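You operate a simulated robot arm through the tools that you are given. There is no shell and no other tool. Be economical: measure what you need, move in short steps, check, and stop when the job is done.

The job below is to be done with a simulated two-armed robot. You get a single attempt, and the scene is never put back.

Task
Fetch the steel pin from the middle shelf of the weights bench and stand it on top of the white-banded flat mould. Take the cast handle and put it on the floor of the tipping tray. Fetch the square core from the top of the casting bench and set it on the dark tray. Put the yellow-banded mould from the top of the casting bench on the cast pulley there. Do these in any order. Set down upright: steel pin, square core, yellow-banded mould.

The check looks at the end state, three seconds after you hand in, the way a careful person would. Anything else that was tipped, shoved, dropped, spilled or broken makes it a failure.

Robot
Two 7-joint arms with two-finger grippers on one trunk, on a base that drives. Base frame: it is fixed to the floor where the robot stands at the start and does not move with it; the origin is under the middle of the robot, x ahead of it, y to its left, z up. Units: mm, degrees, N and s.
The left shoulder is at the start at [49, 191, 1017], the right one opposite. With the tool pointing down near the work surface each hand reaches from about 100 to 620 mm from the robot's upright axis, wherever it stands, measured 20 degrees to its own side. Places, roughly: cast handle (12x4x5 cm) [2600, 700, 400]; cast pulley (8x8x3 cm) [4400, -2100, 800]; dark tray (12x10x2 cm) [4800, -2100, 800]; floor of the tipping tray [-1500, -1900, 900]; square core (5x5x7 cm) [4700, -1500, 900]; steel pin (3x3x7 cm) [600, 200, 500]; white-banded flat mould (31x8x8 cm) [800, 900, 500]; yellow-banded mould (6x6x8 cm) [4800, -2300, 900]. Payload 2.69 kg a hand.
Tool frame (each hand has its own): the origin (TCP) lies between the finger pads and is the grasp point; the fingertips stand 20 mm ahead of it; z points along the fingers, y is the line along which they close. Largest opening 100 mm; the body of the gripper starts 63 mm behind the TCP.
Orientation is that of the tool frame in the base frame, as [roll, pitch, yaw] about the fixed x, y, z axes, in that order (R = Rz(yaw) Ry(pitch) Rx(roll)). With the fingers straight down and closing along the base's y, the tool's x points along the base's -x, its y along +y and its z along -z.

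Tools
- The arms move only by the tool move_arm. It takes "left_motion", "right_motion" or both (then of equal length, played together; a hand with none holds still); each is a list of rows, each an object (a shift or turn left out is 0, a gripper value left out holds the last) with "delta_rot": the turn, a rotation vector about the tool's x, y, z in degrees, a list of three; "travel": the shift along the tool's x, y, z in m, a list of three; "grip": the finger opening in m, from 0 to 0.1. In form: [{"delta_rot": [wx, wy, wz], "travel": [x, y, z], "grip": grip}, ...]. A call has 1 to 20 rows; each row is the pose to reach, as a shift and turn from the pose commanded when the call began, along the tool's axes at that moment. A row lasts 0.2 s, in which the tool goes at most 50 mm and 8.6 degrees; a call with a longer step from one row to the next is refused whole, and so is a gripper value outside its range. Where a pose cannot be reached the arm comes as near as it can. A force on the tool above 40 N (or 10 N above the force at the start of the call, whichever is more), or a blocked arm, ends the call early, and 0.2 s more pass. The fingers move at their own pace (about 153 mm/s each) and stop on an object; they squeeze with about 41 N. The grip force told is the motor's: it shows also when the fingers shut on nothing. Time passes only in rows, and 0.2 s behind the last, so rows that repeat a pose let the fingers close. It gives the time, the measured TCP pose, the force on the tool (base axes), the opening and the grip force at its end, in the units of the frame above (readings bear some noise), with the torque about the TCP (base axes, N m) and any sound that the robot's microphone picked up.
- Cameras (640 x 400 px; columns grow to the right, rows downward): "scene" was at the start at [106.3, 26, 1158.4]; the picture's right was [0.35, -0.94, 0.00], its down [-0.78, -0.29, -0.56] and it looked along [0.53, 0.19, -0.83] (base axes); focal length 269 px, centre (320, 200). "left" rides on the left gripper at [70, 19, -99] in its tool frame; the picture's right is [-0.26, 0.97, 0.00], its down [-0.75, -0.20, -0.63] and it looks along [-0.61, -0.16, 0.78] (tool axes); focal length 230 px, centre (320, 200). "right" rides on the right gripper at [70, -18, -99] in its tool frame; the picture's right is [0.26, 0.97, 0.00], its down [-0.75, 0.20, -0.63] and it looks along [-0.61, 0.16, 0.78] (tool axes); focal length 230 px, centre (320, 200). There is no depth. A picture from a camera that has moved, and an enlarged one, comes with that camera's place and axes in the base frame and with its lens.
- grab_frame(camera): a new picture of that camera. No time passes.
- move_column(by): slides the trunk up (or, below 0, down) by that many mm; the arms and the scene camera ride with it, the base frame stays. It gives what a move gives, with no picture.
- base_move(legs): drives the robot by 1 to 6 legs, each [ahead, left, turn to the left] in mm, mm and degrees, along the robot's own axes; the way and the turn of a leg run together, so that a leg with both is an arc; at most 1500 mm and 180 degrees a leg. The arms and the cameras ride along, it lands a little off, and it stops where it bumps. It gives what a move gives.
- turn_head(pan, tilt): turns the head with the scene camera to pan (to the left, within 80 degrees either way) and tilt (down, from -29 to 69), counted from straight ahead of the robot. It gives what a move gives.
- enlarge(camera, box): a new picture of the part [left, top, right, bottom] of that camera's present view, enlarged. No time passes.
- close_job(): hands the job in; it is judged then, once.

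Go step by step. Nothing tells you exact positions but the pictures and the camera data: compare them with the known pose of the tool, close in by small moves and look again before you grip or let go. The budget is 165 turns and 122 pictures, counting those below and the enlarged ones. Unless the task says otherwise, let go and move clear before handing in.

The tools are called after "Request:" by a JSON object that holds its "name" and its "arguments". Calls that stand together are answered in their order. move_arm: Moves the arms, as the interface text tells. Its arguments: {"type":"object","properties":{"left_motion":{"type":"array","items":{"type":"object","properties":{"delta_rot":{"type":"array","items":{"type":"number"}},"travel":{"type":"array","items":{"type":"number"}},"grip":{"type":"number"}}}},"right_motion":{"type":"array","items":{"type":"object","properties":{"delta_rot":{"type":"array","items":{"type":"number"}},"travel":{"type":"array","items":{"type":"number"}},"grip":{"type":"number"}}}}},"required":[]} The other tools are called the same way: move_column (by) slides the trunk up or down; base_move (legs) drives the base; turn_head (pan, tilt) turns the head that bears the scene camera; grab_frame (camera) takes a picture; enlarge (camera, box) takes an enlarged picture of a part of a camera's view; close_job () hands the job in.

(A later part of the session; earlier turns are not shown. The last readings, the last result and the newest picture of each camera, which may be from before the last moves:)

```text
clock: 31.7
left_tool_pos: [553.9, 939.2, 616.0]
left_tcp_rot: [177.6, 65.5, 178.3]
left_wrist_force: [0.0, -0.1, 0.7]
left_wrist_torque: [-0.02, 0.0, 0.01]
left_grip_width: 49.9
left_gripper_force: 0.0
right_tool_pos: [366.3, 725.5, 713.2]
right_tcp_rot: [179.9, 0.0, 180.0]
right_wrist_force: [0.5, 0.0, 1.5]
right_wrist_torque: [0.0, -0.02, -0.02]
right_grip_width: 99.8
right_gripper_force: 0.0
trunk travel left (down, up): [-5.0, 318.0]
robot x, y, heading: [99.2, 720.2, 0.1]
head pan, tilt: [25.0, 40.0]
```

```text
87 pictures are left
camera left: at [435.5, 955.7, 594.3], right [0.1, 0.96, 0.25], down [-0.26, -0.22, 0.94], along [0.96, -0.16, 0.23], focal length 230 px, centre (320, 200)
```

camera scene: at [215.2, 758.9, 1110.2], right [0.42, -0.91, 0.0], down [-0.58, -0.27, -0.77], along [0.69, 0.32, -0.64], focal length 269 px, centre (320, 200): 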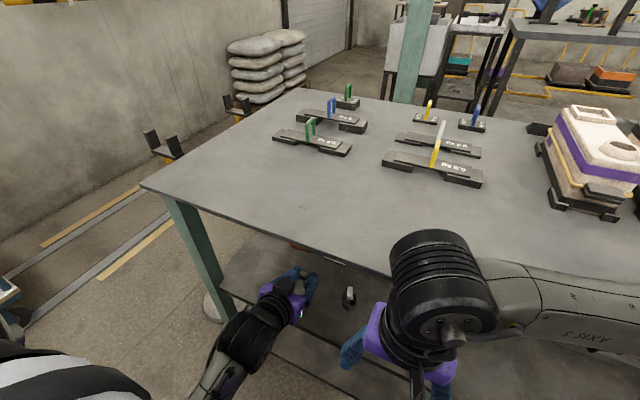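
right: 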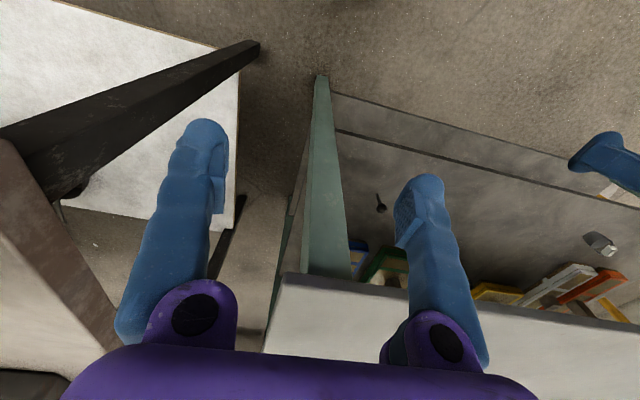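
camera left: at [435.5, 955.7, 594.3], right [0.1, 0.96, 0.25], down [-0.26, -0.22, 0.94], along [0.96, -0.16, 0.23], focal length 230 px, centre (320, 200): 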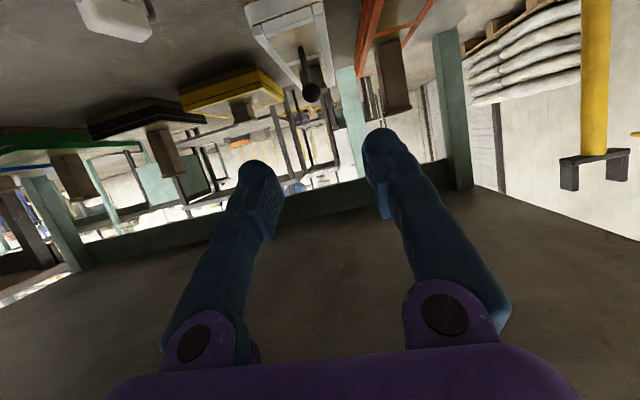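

Pin done. Back away from the bench, raise the trunk, and survey for a route.

Request:
{"name": "base_move", "arguments": {"legs": [[-350, 0, 0]]}}

Request:
{"name": "move_column", "arguments": {"by": 300}}

Request:
{"name": "turn_head", "arguments": {"pan": 0, "tilt": 15}}

Request:
{"name": "grab_frame", "arguments": {"camera": "scene"}}

Request:
{"name": "turn_head", "arguments": {"pan": -70, "tilt": 15}}

Request:
{"name": "grab_frame", "arguments": {"camera": "scene"}}

Request:
{"name": "turn_head", "arguments": {"pan": 70, "tilt": 15}}

Request:
{"name": "grab_frame", "arguments": {"camera": "scene"}}

```text
clock: 34.0
left_tool_pos: [205.4, 938.6, 615.1]
left_tcp_rot: [177.6, 65.3, 178.3]
left_wrist_force: [0.1, -0.2, 0.7]
left_wrist_torque: [0.0, 0.0, 0.0]
left_grip_width: 50.3
left_gripper_force: 0.0
right_tool_pos: [16.8, 723.1, 713.6]
right_tcp_rot: [-179.9, 0.1, -180.0]
right_wrist_force: [-0.4, 0.4, 0.3]
right_wrist_torque: [-0.01, 0.01, -0.01]
right_grip_width: 100.0
right_gripper_force: 0.1
trunk travel left (down, up): [-5.0, 318.0]
robot x, y, heading: [-252.8, 720.8, 0.1]
head pan, tilt: [25.0, 40.0]
```

```text
clock: 37.0
left_tool_pos: [206.6, 938.3, 915.0]
left_tcp_rot: [177.4, 65.2, 178.2]
left_wrist_force: [0.3, -0.6, 0.1]
left_wrist_torque: [0.0, 0.03, 0.04]
left_grip_width: 49.7
left_gripper_force: 0.1
right_tool_pos: [16.2, 723.4, 1013.2]
right_tcp_rot: [-179.9, 0.0, 180.0]
right_wrist_force: [-0.3, -0.2, 0.0]
right_wrist_torque: [0.02, -0.02, -0.01]
right_grip_width: 99.9
right_gripper_force: 0.0
trunk travel left (down, up): [-305.0, 18.0]
robot x, y, heading: [-248.0, 720.3, 0.1]
head pan, tilt: [25.0, 40.0]
```

```text
clock: 37.9
left_tool_pos: [205.0, 938.6, 914.8]
left_tcp_rot: [177.6, 65.2, 178.2]
left_wrist_force: [-0.3, -0.1, -0.1]
left_wrist_torque: [0.0, -0.02, 0.03]
left_grip_width: 49.8
left_gripper_force: 0.0
right_tool_pos: [15.7, 723.5, 1013.3]
right_tcp_rot: [179.9, -0.1, -180.0]
right_wrist_force: [0.5, -0.2, 0.2]
right_wrist_torque: [0.02, 0.0, 0.01]
right_grip_width: 100.0
right_gripper_force: 0.0
trunk travel left (down, up): [-305.0, 18.0]
robot x, y, heading: [-245.6, 719.6, -0.0]
head pan, tilt: [0.0, 15.0]
```

```text
86 pictures are left
camera scene: at [-117.0, 722.4, 1449.6], right [0.0, -1.0, 0.0], down [-0.26, 0.0, -0.97], along [0.97, 0.0, -0.26], focal length 269 px, centre (320, 200)
```

scene: 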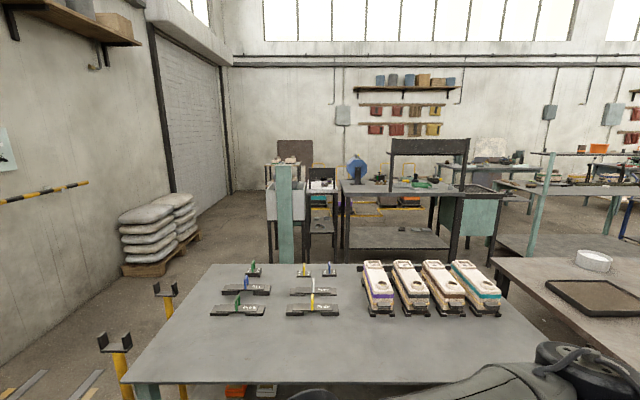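

```text
clock: 39.3
left_tool_pos: [205.1, 938.0, 914.8]
left_tcp_rot: [177.6, 65.3, 178.2]
left_wrist_force: [0.0, -0.5, 0.4]
left_wrist_torque: [-0.02, 0.02, 0.03]
left_grip_width: 49.9
left_gripper_force: 0.1
right_tool_pos: [16.6, 722.8, 1013.2]
right_tcp_rot: [-179.9, 0.0, 180.0]
right_wrist_force: [0.2, 1.0, 0.9]
right_wrist_torque: [-0.01, 0.01, -0.01]
right_grip_width: 100.1
right_gripper_force: 0.1
trunk travel left (down, up): [-305.0, 18.0]
robot x, y, heading: [-250.7, 720.7, -0.2]
head pan, tilt: [-70.0, 15.0]
```

```text
85 pictures are left
camera scene: at [-178.4, 634.6, 1449.7], right [-0.94, -0.34, 0.0], down [-0.09, 0.24, -0.97], along [0.33, -0.91, -0.26], focal length 269 px, centre (320, 200)
```

scene: 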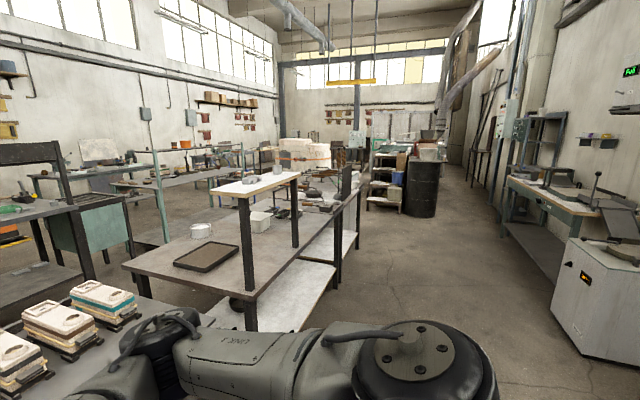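

```text
clock: 41.5
left_tool_pos: [202.8, 939.4, 915.4]
left_tcp_rot: [177.6, 65.2, 178.2]
left_wrist_force: [0.4, -0.1, 0.2]
left_wrist_torque: [0.05, 0.01, 0.03]
left_grip_width: 50.1
left_gripper_force: 0.1
right_tool_pos: [16.5, 724.4, 1013.2]
right_tcp_rot: [180.0, 0.0, -179.9]
right_wrist_force: [-0.1, 0.1, 0.5]
right_wrist_torque: [-0.02, 0.01, -0.01]
right_grip_width: 99.9
right_gripper_force: 0.1
trunk travel left (down, up): [-305.0, 18.0]
robot x, y, heading: [-251.0, 720.4, 0.1]
head pan, tilt: [70.0, 15.0]
```

```text
84 pictures are left
camera scene: at [-178.5, 810.0, 1449.7], right [0.94, -0.34, 0.0], down [-0.09, -0.24, -0.97], along [0.33, 0.91, -0.26], focal length 269 px, centre (320, 200)
```

scene: 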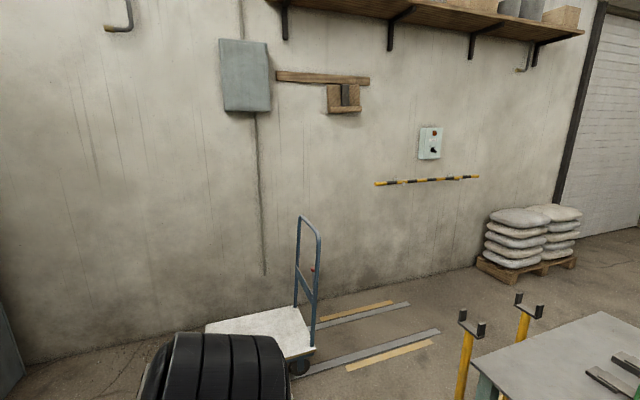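

The pin task is done. The cast handle seems to be on the lower shelf of a small stand beyond this bench (~x 2600, y 700). I'll route around the bench's left end, between its posts (y≈1570) and the cart/wall.

Request:
{"name": "base_move", "arguments": {"legs": [[0, 900, 0], [590, 0, 0]]}}

Request:
{"name": "turn_head", "arguments": {"pan": 35, "tilt": 35}}

Request:
{"name": "grab_frame", "arguments": {"camera": "scene"}}

```text
clock: 52.6
left_tool_pos: [768.7, 1853.0, 915.0]
left_tcp_rot: [177.3, 65.4, 178.8]
left_wrist_force: [-0.4, 0.8, 0.2]
left_wrist_torque: [-0.01, 0.01, -0.03]
left_grip_width: 49.8
left_gripper_force: 0.0
right_tool_pos: [582.3, 1635.0, 1013.6]
right_tcp_rot: [-179.9, -0.1, -179.1]
right_wrist_force: [-0.3, -0.1, -0.2]
right_wrist_torque: [-0.02, 0.03, 0.02]
right_grip_width: 99.8
right_gripper_force: 0.0
trunk travel left (down, up): [-305.0, 18.0]
robot x, y, heading: [314.1, 1628.8, 0.7]
head pan, tilt: [70.0, 15.0]
stopped in leg 2: the robot was blocked; the commanded pose is now the measured one
```

```text
clock: 53.6
left_tool_pos: [768.1, 1854.4, 914.9]
left_tcp_rot: [177.3, 65.3, 178.9]
left_wrist_force: [0.5, 0.1, 0.6]
left_wrist_torque: [0.02, -0.01, -0.01]
left_grip_width: 49.9
left_gripper_force: 0.0
right_tool_pos: [582.3, 1635.7, 1013.8]
right_tcp_rot: [180.0, 0.0, -179.1]
right_wrist_force: [-0.8, 0.1, 0.5]
right_wrist_torque: [0.0, -0.02, -0.03]
right_grip_width: 100.1
right_gripper_force: 0.1
trunk travel left (down, up): [-305.0, 18.0]
robot x, y, heading: [314.4, 1631.2, 0.7]
head pan, tilt: [35.0, 35.0]
```

```text
83 pictures are left
camera scene: at [427.0, 1682.5, 1417.7], right [0.59, -0.81, 0.0], down [-0.46, -0.34, -0.82], along [0.66, 0.48, -0.57], focal length 269 px, centre (320, 200)
```

scene: 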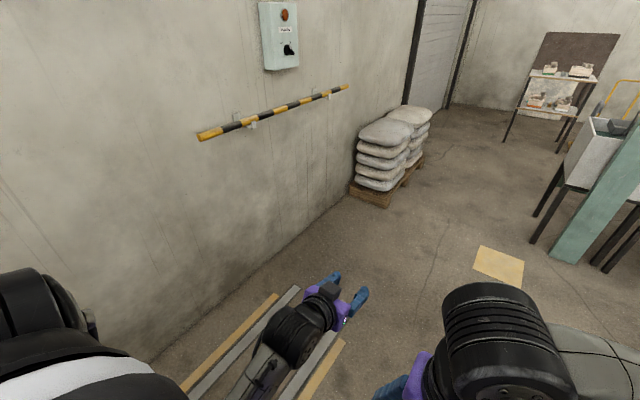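

Blocked. Look at what's in front on the floor.

Request:
{"name": "turn_head", "arguments": {"pan": -20, "tilt": 60}}

Request:
{"name": "grab_frame", "arguments": {"camera": "scene"}}

Request:
{"name": "turn_head", "arguments": {"pan": 60, "tilt": 60}}

Request:
{"name": "grab_frame", "arguments": {"camera": "scene"}}

```text
clock: 54.8
left_tool_pos: [768.1, 1852.3, 914.3]
left_tcp_rot: [177.4, 65.3, 178.9]
left_wrist_force: [0.2, -0.6, 0.6]
left_wrist_torque: [0.03, 0.01, 0.02]
left_grip_width: 49.9
left_gripper_force: 0.0
right_tool_pos: [581.7, 1635.3, 1011.9]
right_tcp_rot: [-180.0, 0.0, -179.2]
right_wrist_force: [0.1, -0.3, -0.1]
right_wrist_torque: [0.02, -0.04, -0.01]
right_grip_width: 100.0
right_gripper_force: 0.0
trunk travel left (down, up): [-305.0, 18.0]
robot x, y, heading: [315.2, 1629.0, 0.7]
head pan, tilt: [-20.0, 60.0]
```

```text
82 pictures are left
camera scene: at [418.6, 1609.0, 1383.4], right [-0.33, -0.94, 0.0], down [-0.82, 0.28, -0.5], along [0.47, -0.16, -0.87], focal length 269 px, centre (320, 200)
```

scene: 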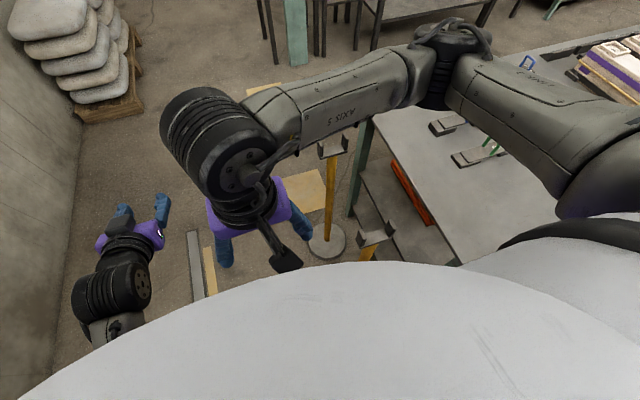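

```text
clock: 56.4
left_tool_pos: [767.4, 1854.0, 915.1]
left_tcp_rot: [177.4, 65.4, 178.9]
left_wrist_force: [0.2, 0.9, -0.2]
left_wrist_torque: [-0.02, 0.0, -0.03]
left_grip_width: 49.9
left_gripper_force: 0.1
right_tool_pos: [582.1, 1635.0, 1012.7]
right_tcp_rot: [-180.0, 0.0, -179.1]
right_wrist_force: [0.2, -0.2, -0.7]
right_wrist_torque: [0.01, 0.0, -0.02]
right_grip_width: 99.9
right_gripper_force: 0.0
trunk travel left (down, up): [-305.0, 18.0]
robot x, y, heading: [315.9, 1628.8, 0.8]
head pan, tilt: [60.0, 60.0]
```

```text
81 pictures are left
camera scene: at [388.2, 1689.0, 1383.4], right [0.87, -0.49, 0.0], down [-0.42, -0.76, -0.5], along [0.24, 0.44, -0.87], focal length 269 px, centre (320, 200)
```

scene: 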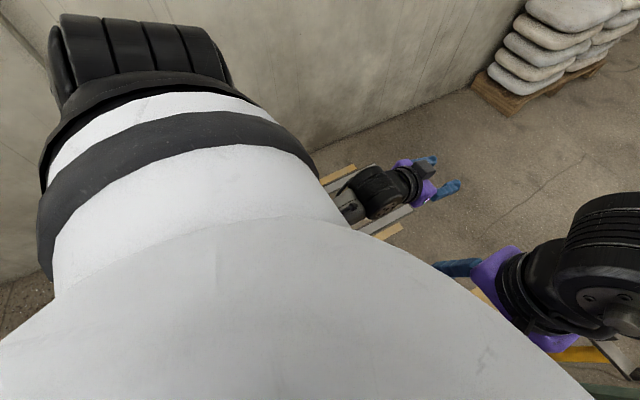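

I clipped near the yellow post's base at about [667, 1344]. Check the cart on my left before picking a line through.

Request:
{"name": "turn_head", "arguments": {"pan": 80, "tilt": 40}}

Request:
{"name": "grab_frame", "arguments": {"camera": "scene"}}

```text
clock: 57.2
left_tool_pos: [769.5, 1852.9, 915.2]
left_tcp_rot: [177.4, 65.2, 178.9]
left_wrist_force: [0.3, -0.4, 0.1]
left_wrist_torque: [0.02, 0.0, 0.04]
left_grip_width: 50.0
left_gripper_force: 0.0
right_tool_pos: [581.1, 1635.3, 1013.2]
right_tcp_rot: [-180.0, 0.0, -179.2]
right_wrist_force: [-0.3, -0.5, -0.2]
right_wrist_torque: [0.01, 0.04, 0.0]
right_grip_width: 100.1
right_gripper_force: 0.0
trunk travel left (down, up): [-305.0, 18.0]
robot x, y, heading: [317.7, 1631.2, 0.9]
head pan, tilt: [80.0, 40.0]
```

```text
80 pictures are left
camera scene: at [369.4, 1714.8, 1410.1], right [0.99, -0.16, 0.0], down [-0.1, -0.63, -0.77], along [0.12, 0.76, -0.64], focal length 269 px, centre (320, 200)
```

scene: 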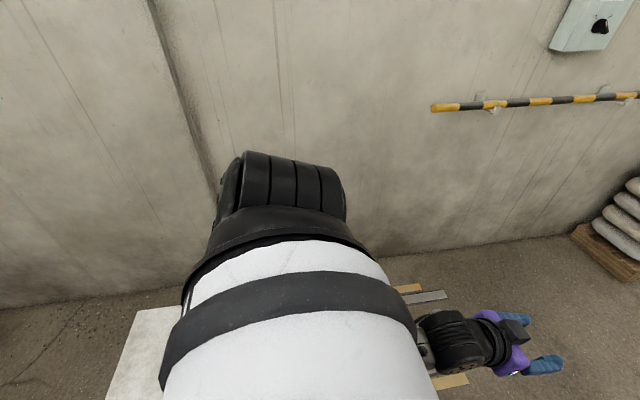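

The cart corner is about [240, 2150], so there's enough room. Shift left slightly, then diagonal ahead.

Request:
{"name": "base_move", "arguments": {"legs": [[-30, 0, -0.8], [0, 75, 0], [620, 330, 0], [700, -50, 0]]}}

Request:
{"name": "turn_head", "arguments": {"pan": -40, "tilt": 30}}

Request:
{"name": "grab_frame", "arguments": {"camera": "scene"}}

```text
clock: 58.9
left_tool_pos: [741.7, 1891.2, 915.9]
left_tcp_rot: [177.1, 65.3, 177.8]
left_wrist_force: [0.6, 0.2, 0.0]
left_wrist_torque: [-0.04, -0.01, 0.03]
left_grip_width: 50.0
left_gripper_force: 0.0
right_tool_pos: [552.5, 1674.9, 1012.6]
right_tcp_rot: [179.9, 0.0, -179.9]
right_wrist_force: [0.0, -0.3, -0.4]
right_wrist_torque: [0.02, -0.02, 0.0]
right_grip_width: 99.9
right_gripper_force: 0.0
trunk travel left (down, up): [-305.0, 18.0]
robot x, y, heading: [281.6, 1672.9, -0.1]
head pan, tilt: [80.0, 40.0]
stopped in leg 2: the robot was blocked; the commanded pose is now the measured one
```

```text
clock: 60.9
left_tool_pos: [741.5, 1891.2, 915.4]
left_tcp_rot: [177.3, 65.3, 178.1]
left_wrist_force: [0.1, -0.5, 0.1]
left_wrist_torque: [-0.01, 0.0, 0.01]
left_grip_width: 49.8
left_gripper_force: 0.0
right_tool_pos: [552.4, 1673.6, 1013.1]
right_tcp_rot: [179.9, -0.1, -179.9]
right_wrist_force: [-0.2, 0.0, -0.6]
right_wrist_torque: [0.0, -0.05, 0.0]
right_grip_width: 100.0
right_gripper_force: 0.0
trunk travel left (down, up): [-305.0, 18.0]
robot x, y, heading: [284.9, 1674.9, -0.1]
head pan, tilt: [-40.0, 30.0]
```

```text
79 pictures are left
camera scene: at [395.3, 1615.9, 1425.5], right [-0.64, -0.77, 0.0], down [-0.38, 0.32, -0.87], along [0.66, -0.56, -0.5], focal length 269 px, centre (320, 200)
```

scene: 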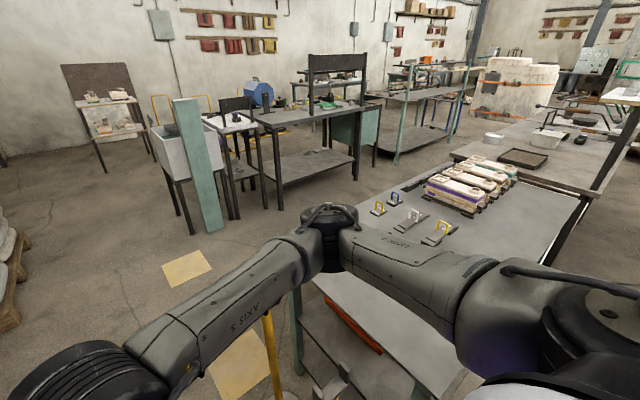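

Now blocked on the left — likely my left elbow near the cart's handle. I'll abandon this side: back out the way I came and take the right-hand aisle instead (casting bench first).

Request:
{"name": "base_move", "arguments": {"legs": [[0, -55, 0], [-530, 0, 0], [0, -900, 0]]}}

Request:
{"name": "turn_head", "arguments": {"pan": 70, "tilt": 15}}

Request:
{"name": "grab_frame", "arguments": {"camera": "scene"}}

```text
clock: 72.6
left_tool_pos: [214.1, 936.7, 914.0]
left_tcp_rot: [177.3, 65.3, 178.2]
left_wrist_force: [0.1, 0.4, -0.2]
left_wrist_torque: [0.01, 0.01, -0.01]
left_grip_width: 50.2
left_gripper_force: 0.1
right_tool_pos: [24.7, 719.4, 1012.8]
right_tcp_rot: [179.9, -0.1, -179.7]
right_wrist_force: [0.1, -0.2, 0.8]
right_wrist_torque: [-0.04, -0.01, 0.0]
right_grip_width: 100.2
right_gripper_force: 0.0
trunk travel left (down, up): [-305.0, 18.0]
robot x, y, heading: [-237.6, 713.3, 0.2]
head pan, tilt: [-40.0, 30.0]
```

```text
clock: 74.4
left_tool_pos: [212.4, 936.0, 915.1]
left_tcp_rot: [177.2, 65.3, 178.1]
left_wrist_force: [-0.7, 0.3, 0.0]
left_wrist_torque: [0.01, -0.01, -0.04]
left_grip_width: 49.8
left_gripper_force: 0.2
right_tool_pos: [26.0, 718.8, 1012.8]
right_tcp_rot: [179.9, 0.1, -179.7]
right_wrist_force: [0.7, 0.9, -0.4]
right_wrist_torque: [-0.02, 0.01, -0.05]
right_grip_width: 99.6
right_gripper_force: 0.1
trunk travel left (down, up): [-305.0, 18.0]
robot x, y, heading: [-243.5, 715.8, 0.2]
head pan, tilt: [70.0, 15.0]
```

```text
78 pictures are left
camera scene: at [-169.7, 805.1, 1449.7], right [0.94, -0.34, 0.0], down [-0.09, -0.24, -0.97], along [0.33, 0.91, -0.26], focal length 269 px, centre (320, 200)
```

scene: 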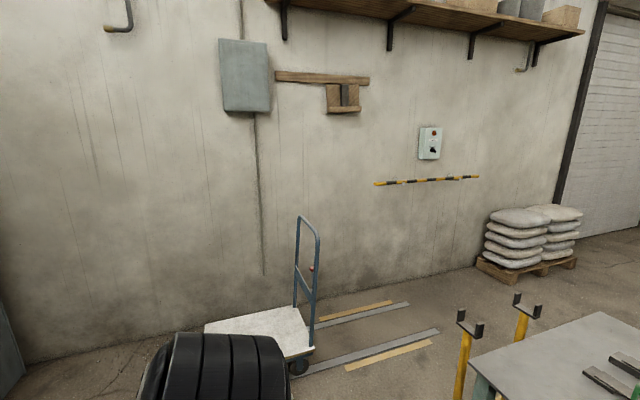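

Cart and posts are undisturbed. Turn right and head down the aisle.

Request:
{"name": "base_move", "arguments": {"legs": [[-50, 0, 0], [0, 0, -90], [900, 0, 0]]}}

Request:
{"name": "turn_head", "arguments": {"pan": 0, "tilt": 20}}

Request:
{"name": "grab_frame", "arguments": {"camera": "scene"}}

Request:
{"name": "turn_head", "arguments": {"pan": 70, "tilt": 20}}

Request:
{"name": "grab_frame", "arguments": {"camera": "scene"}}

Request:
{"name": "turn_head", "arguments": {"pan": -60, "tilt": 20}}

Request:
{"name": "grab_frame", "arguments": {"camera": "scene"}}

```text
clock: 83.6
left_tool_pos: [-74.1, -650.6, 914.4]
left_tcp_rot: [177.3, 65.4, 88.0]
left_wrist_force: [-0.6, 0.2, 0.6]
left_wrist_torque: [0.01, 0.01, 0.02]
left_grip_width: 49.9
left_gripper_force: 0.1
right_tool_pos: [-289.7, -461.4, 1013.2]
right_tcp_rot: [179.9, -0.1, 90.0]
right_wrist_force: [0.3, 0.3, -0.4]
right_wrist_torque: [0.03, -0.01, 0.0]
right_grip_width: 99.9
right_gripper_force: 0.0
trunk travel left (down, up): [-305.0, 18.0]
robot x, y, heading: [-291.7, -193.2, -89.9]
head pan, tilt: [70.0, 15.0]
```

```text
clock: 85.0
left_tool_pos: [-74.2, -649.7, 914.4]
left_tcp_rot: [177.2, 65.3, 88.0]
left_wrist_force: [-0.5, 0.3, -1.0]
left_wrist_torque: [0.01, -0.02, 0.04]
left_grip_width: 49.8
left_gripper_force: 0.0
right_tool_pos: [-290.3, -461.5, 1012.7]
right_tcp_rot: [180.0, 0.1, 90.1]
right_wrist_force: [-0.1, -0.8, -1.5]
right_wrist_torque: [0.0, 0.03, -0.03]
right_grip_width: 100.0
right_gripper_force: 0.1
trunk travel left (down, up): [-305.0, 18.0]
robot x, y, heading: [-294.9, -191.9, -90.0]
head pan, tilt: [0.0, 20.0]
```

```text
77 pictures are left
camera scene: at [-292.2, -326.1, 1441.6], right [-1.0, 0.0, 0.0], down [0.0, 0.34, -0.94], along [0.0, -0.94, -0.34], focal length 269 px, centre (320, 200)
```

scene: 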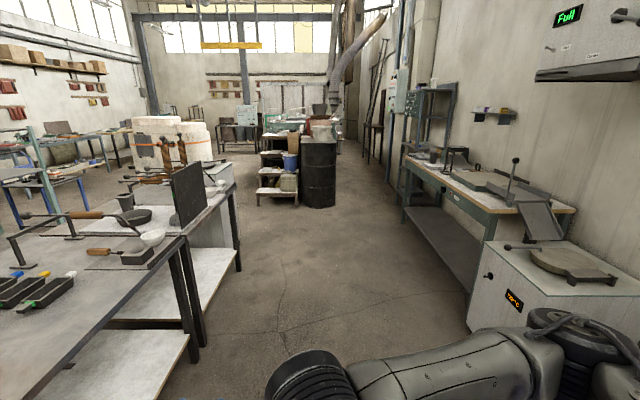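

```text
clock: 86.4
left_tool_pos: [-74.4, -648.7, 915.1]
left_tcp_rot: [177.3, 65.3, 88.0]
left_wrist_force: [0.1, 0.3, 0.0]
left_wrist_torque: [-0.03, -0.02, 0.0]
left_grip_width: 50.0
left_gripper_force: 0.0
right_tool_pos: [-290.6, -460.0, 1012.6]
right_tcp_rot: [179.9, 0.1, 90.2]
right_wrist_force: [0.9, 0.2, -0.6]
right_wrist_torque: [0.01, -0.02, 0.01]
right_grip_width: 100.1
right_gripper_force: 0.0
trunk travel left (down, up): [-305.0, 18.0]
robot x, y, heading: [-290.8, -199.1, -90.0]
head pan, tilt: [70.0, 20.0]
```

```text
76 pictures are left
camera scene: at [-204.8, -264.9, 1441.5], right [-0.34, -0.94, 0.0], down [-0.32, 0.12, -0.94], along [0.88, -0.32, -0.34], focal length 269 px, centre (320, 200)
```

scene: 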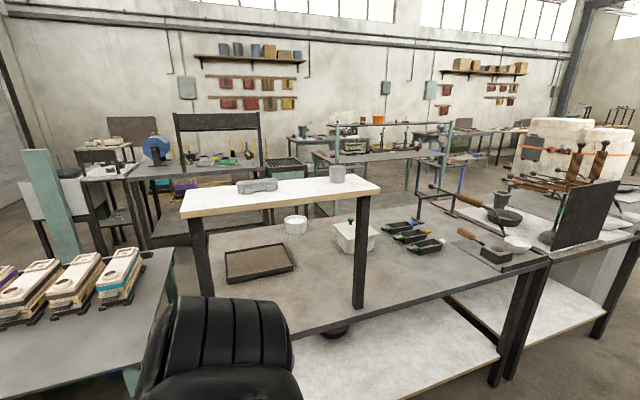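

```text
clock: 88.5
left_tool_pos: [-73.9, -649.0, 916.5]
left_tcp_rot: [177.2, 65.3, 88.0]
left_wrist_force: [0.7, 0.8, 0.0]
left_wrist_torque: [0.02, 0.01, 0.0]
left_grip_width: 50.0
left_gripper_force: 0.1
right_tool_pos: [-288.6, -461.1, 1012.8]
right_tcp_rot: [179.8, 0.0, 90.2]
right_wrist_force: [0.5, -0.4, -1.1]
right_wrist_torque: [0.04, 0.0, -0.01]
right_grip_width: 100.0
right_gripper_force: 0.1
trunk travel left (down, up): [-305.0, 18.0]
robot x, y, heading: [-293.8, -194.6, -90.0]
head pan, tilt: [-60.0, 20.0]
```

```text
75 pictures are left
camera scene: at [-372.9, -279.6, 1441.5], right [-0.5, 0.87, 0.0], down [0.3, 0.17, -0.94], along [-0.81, -0.47, -0.34], focal length 269 px, centre (320, 200)
```

scene: 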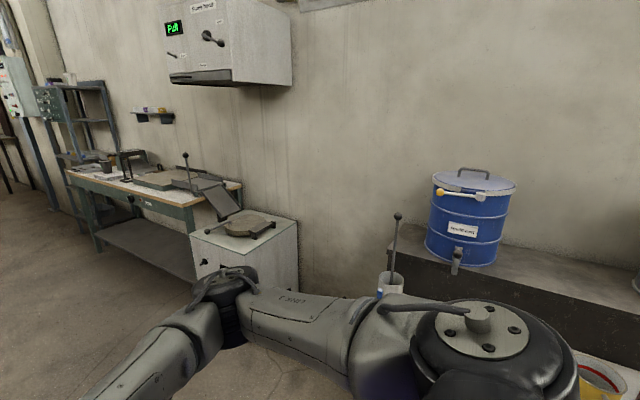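

Aisle is clear; the tipping tray is on the right-hand bench ahead. Continue down past the end of the brown bench, then turn to face +x.

Request:
{"name": "base_move", "arguments": {"legs": [[1400, 0, 0], [1350, 0, 0], [0, 0, 90]]}}

Request:
{"name": "turn_head", "arguments": {"pan": 20, "tilt": 15}}

Request:
{"name": "grab_frame", "arguments": {"camera": "scene"}}

Request:
{"name": "turn_head", "arguments": {"pan": -30, "tilt": 15}}

Request:
{"name": "grab_frame", "arguments": {"camera": "scene"}}

```text
clock: 105.6
left_tool_pos: [120.6, -2729.3, 915.2]
left_tcp_rot: [177.4, 65.4, 175.8]
left_wrist_force: [0.2, 0.2, -0.7]
left_wrist_torque: [-0.01, -0.02, 0.03]
left_grip_width: 49.9
left_gripper_force: 0.1
right_tool_pos: [-77.1, -2936.2, 1013.0]
right_tcp_rot: [179.9, 0.0, 177.8]
right_wrist_force: [-0.3, 0.5, 0.1]
right_wrist_torque: [-0.01, -0.03, 0.01]
right_grip_width: 99.7
right_gripper_force: 0.0
trunk travel left (down, up): [-305.0, 18.0]
robot x, y, heading: [-344.1, -2933.0, -2.5]
head pan, tilt: [-60.0, 20.0]
```

```text
clock: 107.1
left_tool_pos: [118.7, -2728.2, 914.7]
left_tcp_rot: [177.3, 65.3, 175.8]
left_wrist_force: [0.0, -0.4, 0.6]
left_wrist_torque: [-0.01, 0.02, -0.03]
left_grip_width: 49.6
left_gripper_force: 0.1
right_tool_pos: [-77.4, -2937.6, 1012.5]
right_tcp_rot: [179.9, -0.1, 177.9]
right_wrist_force: [-0.7, 1.0, 0.2]
right_wrist_torque: [-0.04, -0.02, 0.02]
right_grip_width: 100.1
right_gripper_force: 0.1
trunk travel left (down, up): [-305.0, 18.0]
robot x, y, heading: [-343.4, -2927.1, -2.4]
head pan, tilt: [20.0, 15.0]
```

```text
74 pictures are left
camera scene: at [-214.5, -2901.4, 1449.7], right [0.3, -0.95, 0.0], down [-0.25, -0.08, -0.97], along [0.92, 0.29, -0.26], focal length 269 px, centre (320, 200)
```

scene: 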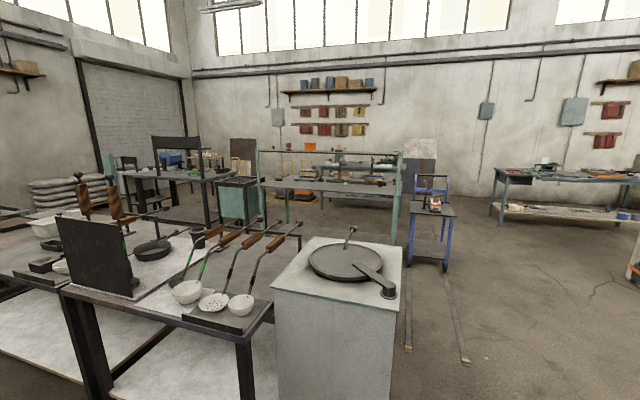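

```text
clock: 108.3
left_tool_pos: [119.5, -2729.1, 915.0]
left_tcp_rot: [177.3, 65.3, 175.8]
left_wrist_force: [0.1, 0.1, 0.3]
left_wrist_torque: [-0.04, 0.0, 0.01]
left_grip_width: 50.2
left_gripper_force: 0.0
right_tool_pos: [-76.4, -2938.0, 1011.7]
right_tcp_rot: [180.0, -0.1, 177.9]
right_wrist_force: [-0.2, -0.3, 0.4]
right_wrist_torque: [0.01, 0.01, 0.01]
right_grip_width: 99.7
right_gripper_force: 0.1
trunk travel left (down, up): [-305.0, 18.0]
robot x, y, heading: [-343.1, -2929.4, -1.9]
head pan, tilt: [-30.0, 15.0]
```

```text
73 pictures are left
camera scene: at [-224.4, -2979.6, 1449.7], right [-0.53, -0.85, 0.0], down [-0.22, 0.14, -0.97], along [0.82, -0.51, -0.26], focal length 269 px, centre (320, 200)
```

scene: 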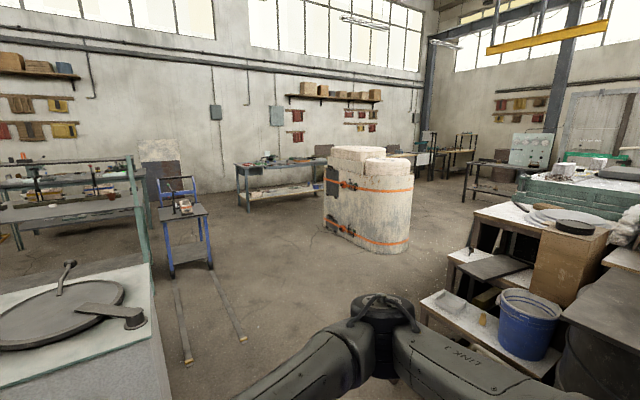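

The casting bench is beyond the green-framed bench. I'll take the open lane around y≈-3900, passing right of the blue cart and its rails, and look again.

Request:
{"name": "base_move", "arguments": {"legs": [[0, 0, 2.2], [940, -970, 0], [1400, 0, 0]]}}

Request:
{"name": "turn_head", "arguments": {"pan": 20, "tilt": 20}}

Request:
{"name": "grab_frame", "arguments": {"camera": "scene"}}

```text
clock: 115.2
left_tool_pos: [846.8, -3408.6, 915.3]
left_tcp_rot: [177.4, 65.3, 177.0]
left_wrist_force: [0.0, -0.1, -0.3]
left_wrist_torque: [0.02, -0.04, -0.04]
left_grip_width: 49.8
left_gripper_force: 0.1
right_tool_pos: [655.1, -3623.1, 1013.5]
right_tcp_rot: [-179.9, -0.1, 179.0]
right_wrist_force: [0.1, -0.2, -0.5]
right_wrist_torque: [-0.01, -0.01, 0.0]
right_grip_width: 100.2
right_gripper_force: 0.1
trunk travel left (down, up): [-305.0, 18.0]
robot x, y, heading: [387.6, -3619.8, -1.2]
head pan, tilt: [-30.0, 15.0]
stopped in leg 2: the robot was blocked; the commanded pose is now the measured one
```

```text
clock: 116.4
left_tool_pos: [846.8, -3409.5, 914.7]
left_tcp_rot: [177.3, 65.2, 177.0]
left_wrist_force: [-0.9, 0.2, 0.5]
left_wrist_torque: [-0.03, 0.01, -0.06]
left_grip_width: 49.7
left_gripper_force: 0.0
right_tool_pos: [654.3, -3622.5, 1013.5]
right_tcp_rot: [179.9, -0.1, 179.1]
right_wrist_force: [-0.6, 0.2, 0.5]
right_wrist_torque: [0.0, -0.01, 0.02]
right_grip_width: 100.0
right_gripper_force: 0.0
trunk travel left (down, up): [-305.0, 18.0]
robot x, y, heading: [384.7, -3623.5, -0.8]
head pan, tilt: [20.0, 20.0]
```

```text
72 pictures are left
camera scene: at [515.8, -3589.8, 1441.6], right [0.32, -0.95, 0.0], down [-0.32, -0.11, -0.94], along [0.89, 0.3, -0.34], focal length 269 px, centre (320, 200)
```

scene: 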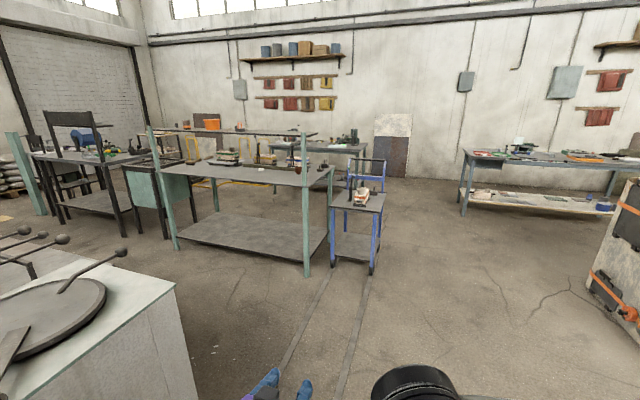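

Request:
{"name": "turn_head", "arguments": {"pan": -75, "tilt": 45}}

Request:
{"name": "grab_frame", "arguments": {"camera": "scene"}}

```text
clock: 118.1
left_tool_pos: [846.3, -3410.6, 916.2]
left_tcp_rot: [177.4, 65.2, 177.1]
left_wrist_force: [-0.2, 0.1, -0.1]
left_wrist_torque: [0.02, -0.01, 0.02]
left_grip_width: 49.8
left_gripper_force: 0.0
right_tool_pos: [653.0, -3623.4, 1014.1]
right_tcp_rot: [179.8, -0.1, 179.1]
right_wrist_force: [0.0, -0.5, 0.4]
right_wrist_torque: [0.0, -0.03, 0.01]
right_grip_width: 99.9
right_gripper_force: 0.1
trunk travel left (down, up): [-305.0, 18.0]
robot x, y, heading: [391.8, -3618.7, -1.0]
head pan, tilt: [-75.0, 45.0]
```

```text
71 pictures are left
camera scene: at [447.3, -3698.9, 1402.9], right [-0.97, -0.24, 0.0], down [-0.17, 0.69, -0.71], along [0.17, -0.69, -0.71], focal length 269 px, centre (320, 200)
```

scene: 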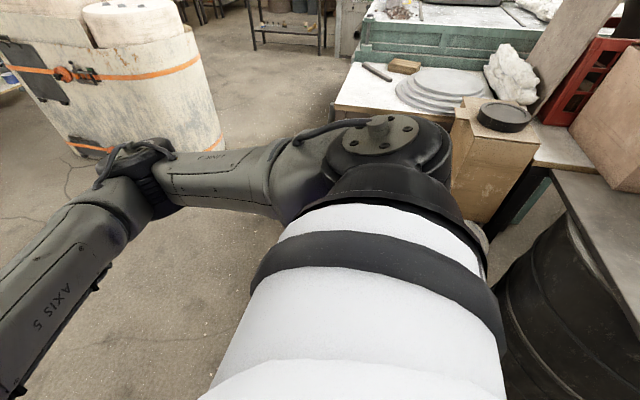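

Something on the right (my elbow near the shelf/box). Ease left, go ahead past it, then continue down the open lane.

Request:
{"name": "base_move", "arguments": {"legs": [[0, 80, 1], [750, 0, 0], [500, -300, 0], [1300, 0, 0]]}}

Request:
{"name": "turn_head", "arguments": {"pan": 40, "tilt": 22}}

Request:
{"name": "grab_frame", "arguments": {"camera": "scene"}}

```text
clock: 132.4
left_tool_pos: [3434.1, -3674.7, 913.8]
left_tcp_rot: [177.3, 65.3, 177.2]
left_wrist_force: [-0.5, 0.3, 0.0]
left_wrist_torque: [-0.01, 0.0, 0.03]
left_grip_width: 50.0
left_gripper_force: 0.0
right_tool_pos: [3241.9, -3886.7, 1014.2]
right_tcp_rot: [179.9, 0.0, 179.3]
right_wrist_force: [-0.1, 0.4, 0.9]
right_wrist_torque: [0.03, 0.02, 0.01]
right_grip_width: 100.2
right_gripper_force: 0.0
trunk travel left (down, up): [-305.0, 18.0]
robot x, y, heading: [2976.0, -3892.3, -0.7]
head pan, tilt: [-75.0, 45.0]
```

```text
clock: 134.3
left_tool_pos: [3433.9, -3674.0, 913.6]
left_tcp_rot: [177.3, 65.3, 177.2]
left_wrist_force: [1.0, -0.4, -0.4]
left_wrist_torque: [0.0, 0.0, 0.01]
left_grip_width: 50.1
left_gripper_force: 0.1
right_tool_pos: [3242.7, -3887.2, 1014.2]
right_tcp_rot: [179.9, -0.1, 179.4]
right_wrist_force: [-0.4, 0.8, 0.6]
right_wrist_torque: [0.05, 0.03, 0.0]
right_grip_width: 100.1
right_gripper_force: 0.0
trunk travel left (down, up): [-305.0, 18.0]
robot x, y, heading: [2976.0, -3884.9, -0.8]
head pan, tilt: [40.0, 22.0]
```

```text
70 pictures are left
camera scene: at [3088.0, -3827.5, 1438.3], right [0.63, -0.77, 0.0], down [-0.29, -0.24, -0.93], along [0.72, 0.59, -0.37], focal length 269 px, centre (320, 200)
```

scene: 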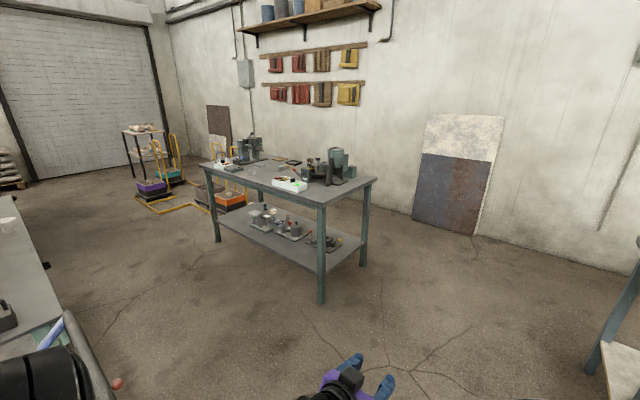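

This is the casting bench (about x 4320–4910, y −2840…−1430). Enlarge its top to identify the items.

Request:
{"name": "enlarge", "arguments": {"camera": "scene", "box": [195, 115, 385, 235]}}

```text
3.33 times, centred on (290, 175) of scene
camera zoom: at [3088.0, -3827.5, 1438.3], right [0.63, -0.77, 0.0], down [-0.29, -0.24, -0.93], along [0.72, 0.59, -0.37], focal length 898 px, centre (420, 283)
```

zoom: 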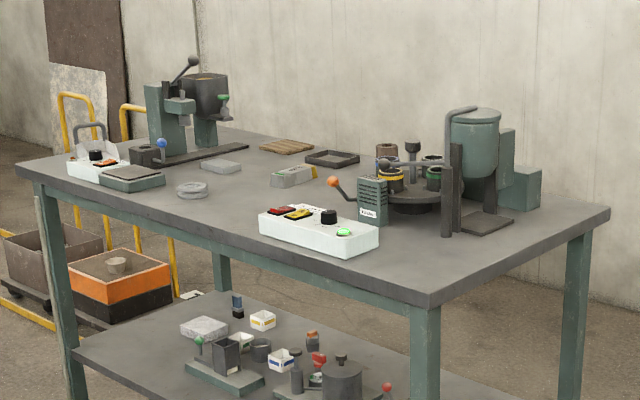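

Pulley, dark tray and a small carousel with banded moulds are visible; tray and carousel are nearest the bench's far side. I'll point the left hand down again, then drive round to the back side facing −x.

Request:
{"name": "move_arm", "arguments": {"left_motion": [{"delta_rot": [0, 8.2, 0], "grip": 0.1}, {"delta_rot": [0, 16.4, 0]}, {"delta_rot": [0, 24.6, 0]}, {"delta_rot": [0, 32.8, 0]}, {"delta_rot": [0, 41, 0]}, {"delta_rot": [0, 49.2, 0]}, {"delta_rot": [0, 57.4, 0]}, {"delta_rot": [0, 65.2, 0]}, {"delta_rot": [0, 65.2, 0]}]}}

Request:
{"name": "base_move", "arguments": {"legs": [[1300, 280, 0.8], [1150, 0, 0], [0, 0, 180]]}}

Request:
{"name": "turn_head", "arguments": {"pan": -50, "tilt": 25}}

Request:
{"name": "grab_frame", "arguments": {"camera": "scene"}}

```text
clock: 136.0
left_tool_pos: [3429.8, -3549.5, 910.3]
left_tcp_rot: [163.0, 6.4, -177.7]
left_wrist_force: [-0.6, 0.7, 0.4]
left_wrist_torque: [-0.02, 0.01, 0.01]
left_grip_width: 100.0
left_gripper_force: 0.0
left hand out of reach, approached as far as the arm can: row 8
right_tool_pos: [3242.9, -3886.1, 1013.1]
right_tcp_rot: [180.0, -0.1, 179.4]
right_wrist_force: [-0.1, 0.0, 0.4]
right_wrist_torque: [0.0, -0.01, 0.0]
right_grip_width: 100.2
right_gripper_force: 0.0
trunk travel left (down, up): [-305.0, 18.0]
robot x, y, heading: [2974.3, -3884.9, -0.6]
head pan, tilt: [40.0, 22.0]
stopped in row 8 (left hand): the arm was blocked; the commanded pose is now the measured one
```

```text
clock: 155.6
left_tool_pos: [5013.8, -3919.9, 910.5]
left_tcp_rot: [163.1, 6.3, 6.7]
left_wrist_force: [0.6, -0.3, -0.1]
left_wrist_torque: [0.0, 0.01, 0.0]
left_grip_width: 100.0
left_gripper_force: 0.0
right_tool_pos: [5174.6, -3570.1, 1013.5]
right_tcp_rot: [179.9, -0.1, 3.7]
right_wrist_force: [0.4, -0.4, -0.3]
right_wrist_torque: [-0.01, -0.01, -0.02]
right_grip_width: 100.2
right_gripper_force: 0.1
trunk travel left (down, up): [-305.0, 18.0]
robot x, y, heading: [5440.3, -3550.2, -176.3]
head pan, tilt: [40.0, 22.0]
```

```text
clock: 157.3
left_tool_pos: [5015.7, -3920.2, 909.7]
left_tcp_rot: [163.0, 6.4, 6.7]
left_wrist_force: [0.1, -0.2, 1.1]
left_wrist_torque: [-0.01, 0.03, 0.0]
left_grip_width: 99.9
left_gripper_force: 0.1
right_tool_pos: [5175.3, -3569.3, 1012.3]
right_tcp_rot: [179.8, 0.0, 3.8]
right_wrist_force: [0.4, 1.2, 1.0]
right_wrist_torque: [-0.02, 0.0, 0.02]
right_grip_width: 100.1
right_gripper_force: 0.1
trunk travel left (down, up): [-305.0, 18.0]
robot x, y, heading: [5441.3, -3548.7, -176.5]
head pan, tilt: [-50.0, 25.0]
```

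```text
68 pictures are left
camera scene: at [5336.9, -3484.0, 1433.5], right [0.72, 0.69, 0.0], down [0.29, -0.31, -0.91], along [-0.63, 0.66, -0.42], focal length 269 px, centre (320, 200)
```

scene: 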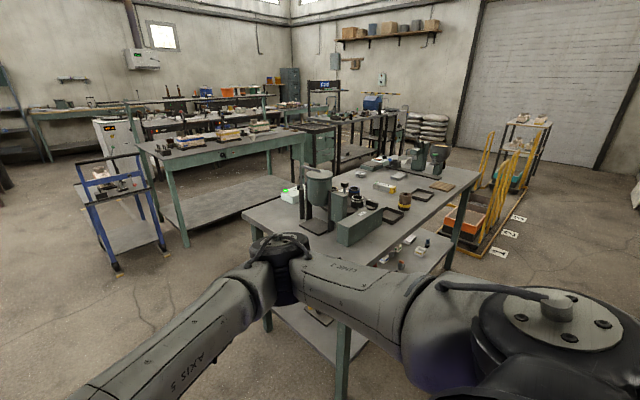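

Straighten the left hand to point down and pull it in, then slide along the back of the bench.

Request:
{"name": "move_arm", "arguments": {"left_motion": [{"delta_rot": [4, 1.6, 0], "travel": [0.02, -0.02, 0]}, {"delta_rot": [8, 3.2, 0], "travel": [0.04, -0.045, 0]}, {"delta_rot": [12, 4.8, 0], "travel": [0.06, -0.07, 0]}, {"delta_rot": [17, 6.4, 0], "travel": [0.08, -0.09, 0]}, {"delta_rot": [17, 6.4, 0], "travel": [0.08, -0.09, 0]}]}}

Request:
{"name": "base_move", "arguments": {"legs": [[0, 0, -3.6], [0, -1150, 0]]}}

Request:
{"name": "turn_head", "arguments": {"pan": 0, "tilt": 42}}

Request:
{"name": "grab_frame", "arguments": {"camera": "scene"}}

```text
clock: 157.9
left_tool_pos: [5047.6, -3962.5, 917.6]
left_tcp_rot: [159.4, 5.6, 9.3]
left_wrist_force: [0.3, 0.2, 0.0]
left_wrist_torque: [-0.01, -0.01, -0.01]
left_grip_width: 99.7
left_gripper_force: 0.0
right_tool_pos: [5174.4, -3569.9, 1013.6]
right_tcp_rot: [179.9, -0.1, 3.8]
right_wrist_force: [0.1, 0.5, 0.2]
right_wrist_torque: [0.02, -0.02, 0.0]
right_grip_width: 99.8
right_gripper_force: 0.1
trunk travel left (down, up): [-305.0, 18.0]
robot x, y, heading: [5440.6, -3549.9, -176.6]
head pan, tilt: [-50.0, 25.0]
stopped in row 2 (left hand): the arm was blocked; the commanded pose is now the measured one
```

```text
clock: 168.6
left_tool_pos: [5017.8, -2804.9, 917.8]
left_tcp_rot: [159.4, 5.6, 6.8]
left_wrist_force: [-0.2, 0.7, 0.0]
left_wrist_torque: [-0.03, -0.01, 0.0]
left_grip_width: 100.2
left_gripper_force: 0.1
right_tool_pos: [5160.5, -2418.0, 1013.6]
right_tcp_rot: [179.9, -0.1, 1.3]
right_wrist_force: [-0.8, -0.3, 0.6]
right_wrist_torque: [0.0, -0.02, 0.03]
right_grip_width: 100.0
right_gripper_force: 0.0
trunk travel left (down, up): [-305.0, 18.0]
robot x, y, heading: [5425.2, -2410.5, -178.9]
head pan, tilt: [-50.0, 25.0]
```

```text
clock: 169.8
left_tool_pos: [5018.1, -2805.4, 917.8]
left_tcp_rot: [159.3, 5.6, 6.8]
left_wrist_force: [0.1, 0.7, 0.6]
left_wrist_torque: [-0.01, 0.02, 0.02]
left_grip_width: 99.9
left_gripper_force: 0.1
right_tool_pos: [5161.2, -2417.5, 1012.4]
right_tcp_rot: [179.9, 0.0, 1.4]
right_wrist_force: [-0.9, 0.1, -0.2]
right_wrist_torque: [-0.01, 0.02, 0.01]
right_grip_width: 100.0
right_gripper_force: 0.0
trunk travel left (down, up): [-305.0, 18.0]
robot x, y, heading: [5427.2, -2405.1, -179.0]
head pan, tilt: [0.0, 42.0]
```

```text
67 pictures are left
camera scene: at [5303.7, -2410.1, 1407.2], right [-0.02, 1.0, 0.0], down [0.67, 0.01, -0.74], along [-0.74, -0.02, -0.67], focal length 269 px, centre (320, 200)
```

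scene: 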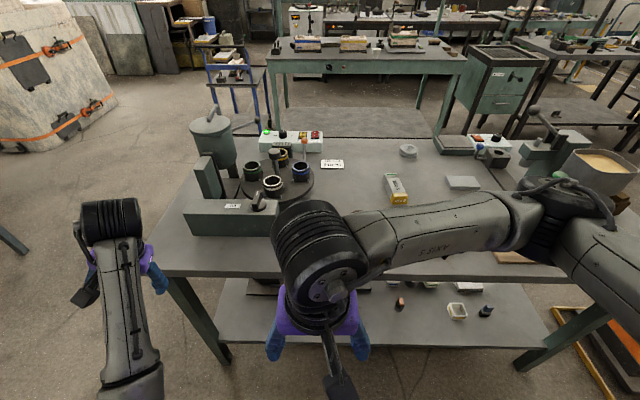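

My right arm hides part of the bench; move that hand aside to see the mould and tray.

Request:
{"name": "move_arm", "arguments": {"right_motion": [{"travel": [0, -0.045, 0]}, {"travel": [0, -0.09, 0]}, {"travel": [0, -0.135, 0]}, {"travel": [0, -0.18, 0]}, {"travel": [0, -0.22, 0]}, {"travel": [0, -0.26, 0]}, {"travel": [0, -0.26, 0]}]}}

Request:
{"name": "grab_frame", "arguments": {"camera": "scene"}}

```text
clock: 171.4
left_tool_pos: [5018.0, -2805.8, 917.1]
left_tcp_rot: [159.4, 5.4, 6.8]
left_wrist_force: [0.1, 1.1, 0.6]
left_wrist_torque: [-0.01, 0.0, 0.04]
left_grip_width: 100.2
left_gripper_force: 0.1
right_tool_pos: [5133.2, -2158.0, 1011.3]
right_tcp_rot: [-179.9, -0.2, 1.2]
right_wrist_force: [0.0, 0.2, 0.2]
right_wrist_torque: [0.02, -0.02, 0.0]
right_grip_width: 100.1
right_gripper_force: 0.1
right hand out of reach, approached as far as the arm can: row 5, 6, 7
trunk travel left (down, up): [-305.0, 18.0]
robot x, y, heading: [5429.7, -2410.3, -178.9]
head pan, tilt: [0.0, 42.0]
```

```text
66 pictures are left
camera scene: at [5303.1, -2410.9, 1407.1], right [-0.02, 1.0, 0.0], down [0.67, 0.01, -0.74], along [-0.74, -0.02, -0.67], focal length 269 px, centre (320, 200)
```

scene: 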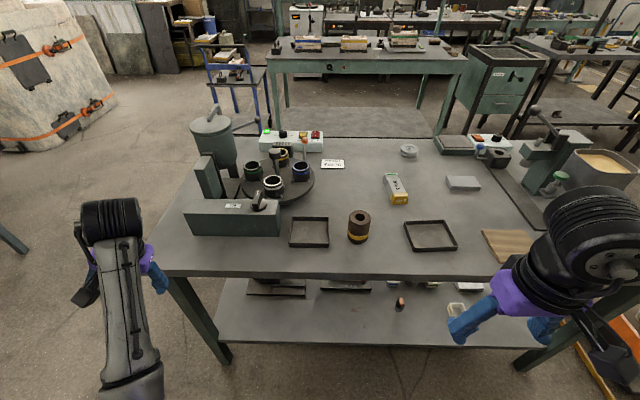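

The yellow-banded mould is at about [4790, −2314], the dark tray at [4780, −2101], the pulley at [4350, −2070]. Now find the square core toward the bench's other end.

Request:
{"name": "base_move", "arguments": {"legs": [[0, -550, -1]]}}

Request:
{"name": "turn_head", "arguments": {"pan": -15, "tilt": 42}}

Request:
{"name": "grab_frame", "arguments": {"camera": "scene"}}

```text
clock: 176.8
left_tool_pos: [5003.7, -2239.6, 917.4]
left_tcp_rot: [159.2, 5.6, 5.7]
left_wrist_force: [-0.3, 0.2, -0.8]
left_wrist_torque: [0.04, -0.02, 0.02]
left_grip_width: 99.9
left_gripper_force: 0.1
right_tool_pos: [5133.0, -1595.4, 1010.4]
right_tcp_rot: [179.9, -0.2, 0.2]
right_wrist_force: [0.2, 0.1, -0.5]
right_wrist_torque: [0.01, 0.0, 0.0]
right_grip_width: 100.1
right_gripper_force: 0.1
trunk travel left (down, up): [-305.0, 18.0]
robot x, y, heading: [5423.4, -1853.8, -180.0]
head pan, tilt: [0.0, 42.0]
```

```text
clock: 177.5
left_tool_pos: [5004.0, -2239.9, 918.0]
left_tcp_rot: [159.4, 5.6, 5.7]
left_wrist_force: [0.0, -0.2, -0.1]
left_wrist_torque: [0.0, -0.02, 0.02]
left_grip_width: 100.1
left_gripper_force: 0.0
right_tool_pos: [5133.7, -1595.6, 1010.5]
right_tcp_rot: [179.9, -0.2, 0.0]
right_wrist_force: [-0.7, -0.2, 0.9]
right_wrist_torque: [0.01, 0.0, -0.03]
right_grip_width: 99.7
right_gripper_force: 0.0
trunk travel left (down, up): [-305.0, 18.0]
robot x, y, heading: [5419.5, -1851.1, -180.0]
head pan, tilt: [-15.0, 42.0]
```

```text
65 pictures are left
camera scene: at [5300.3, -1829.5, 1407.2], right [0.26, 0.97, 0.0], down [0.65, -0.17, -0.74], along [-0.72, 0.19, -0.67], focal length 269 px, centre (320, 200)
```

scene: 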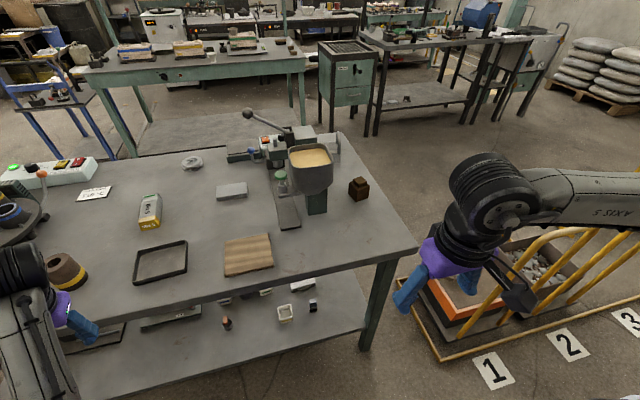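

Request:
{"name": "enlarge", "arguments": {"camera": "scene", "box": [260, 120, 420, 220]}}

Request:
{"name": "enlarge", "arguments": {"camera": "scene", "box": [20, 140, 240, 300]}}

```text
4.00 times, centred on (340, 170) of scene
camera zoom: at [5300.3, -1829.5, 1407.2], right [0.26, 0.97, 0.0], down [0.65, -0.17, -0.74], along [-0.72, 0.19, -0.67], focal length 1077 px, centre (240, 320)
```

zoom: 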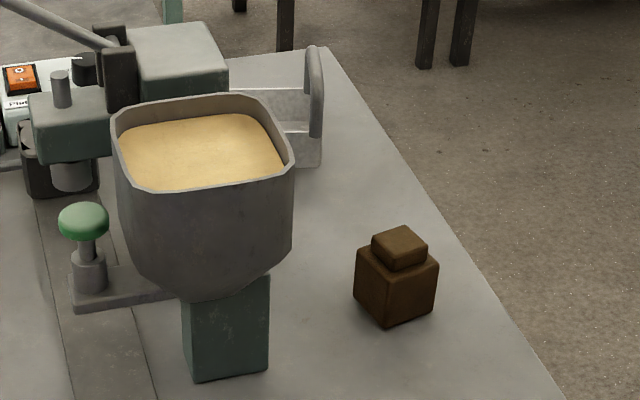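

```text
2.50 times, centred on (130, 220) of scene
camera zoom: at [5300.3, -1829.5, 1407.2], right [0.26, 0.97, 0.0], down [0.65, -0.17, -0.74], along [-0.72, 0.19, -0.67], focal length 673 px, centre (795, 150)
```

zoom: 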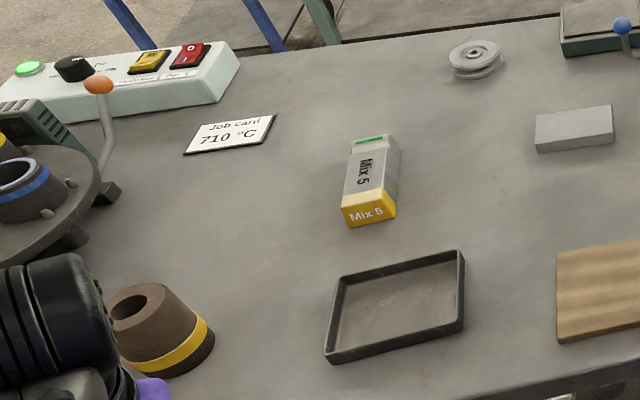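

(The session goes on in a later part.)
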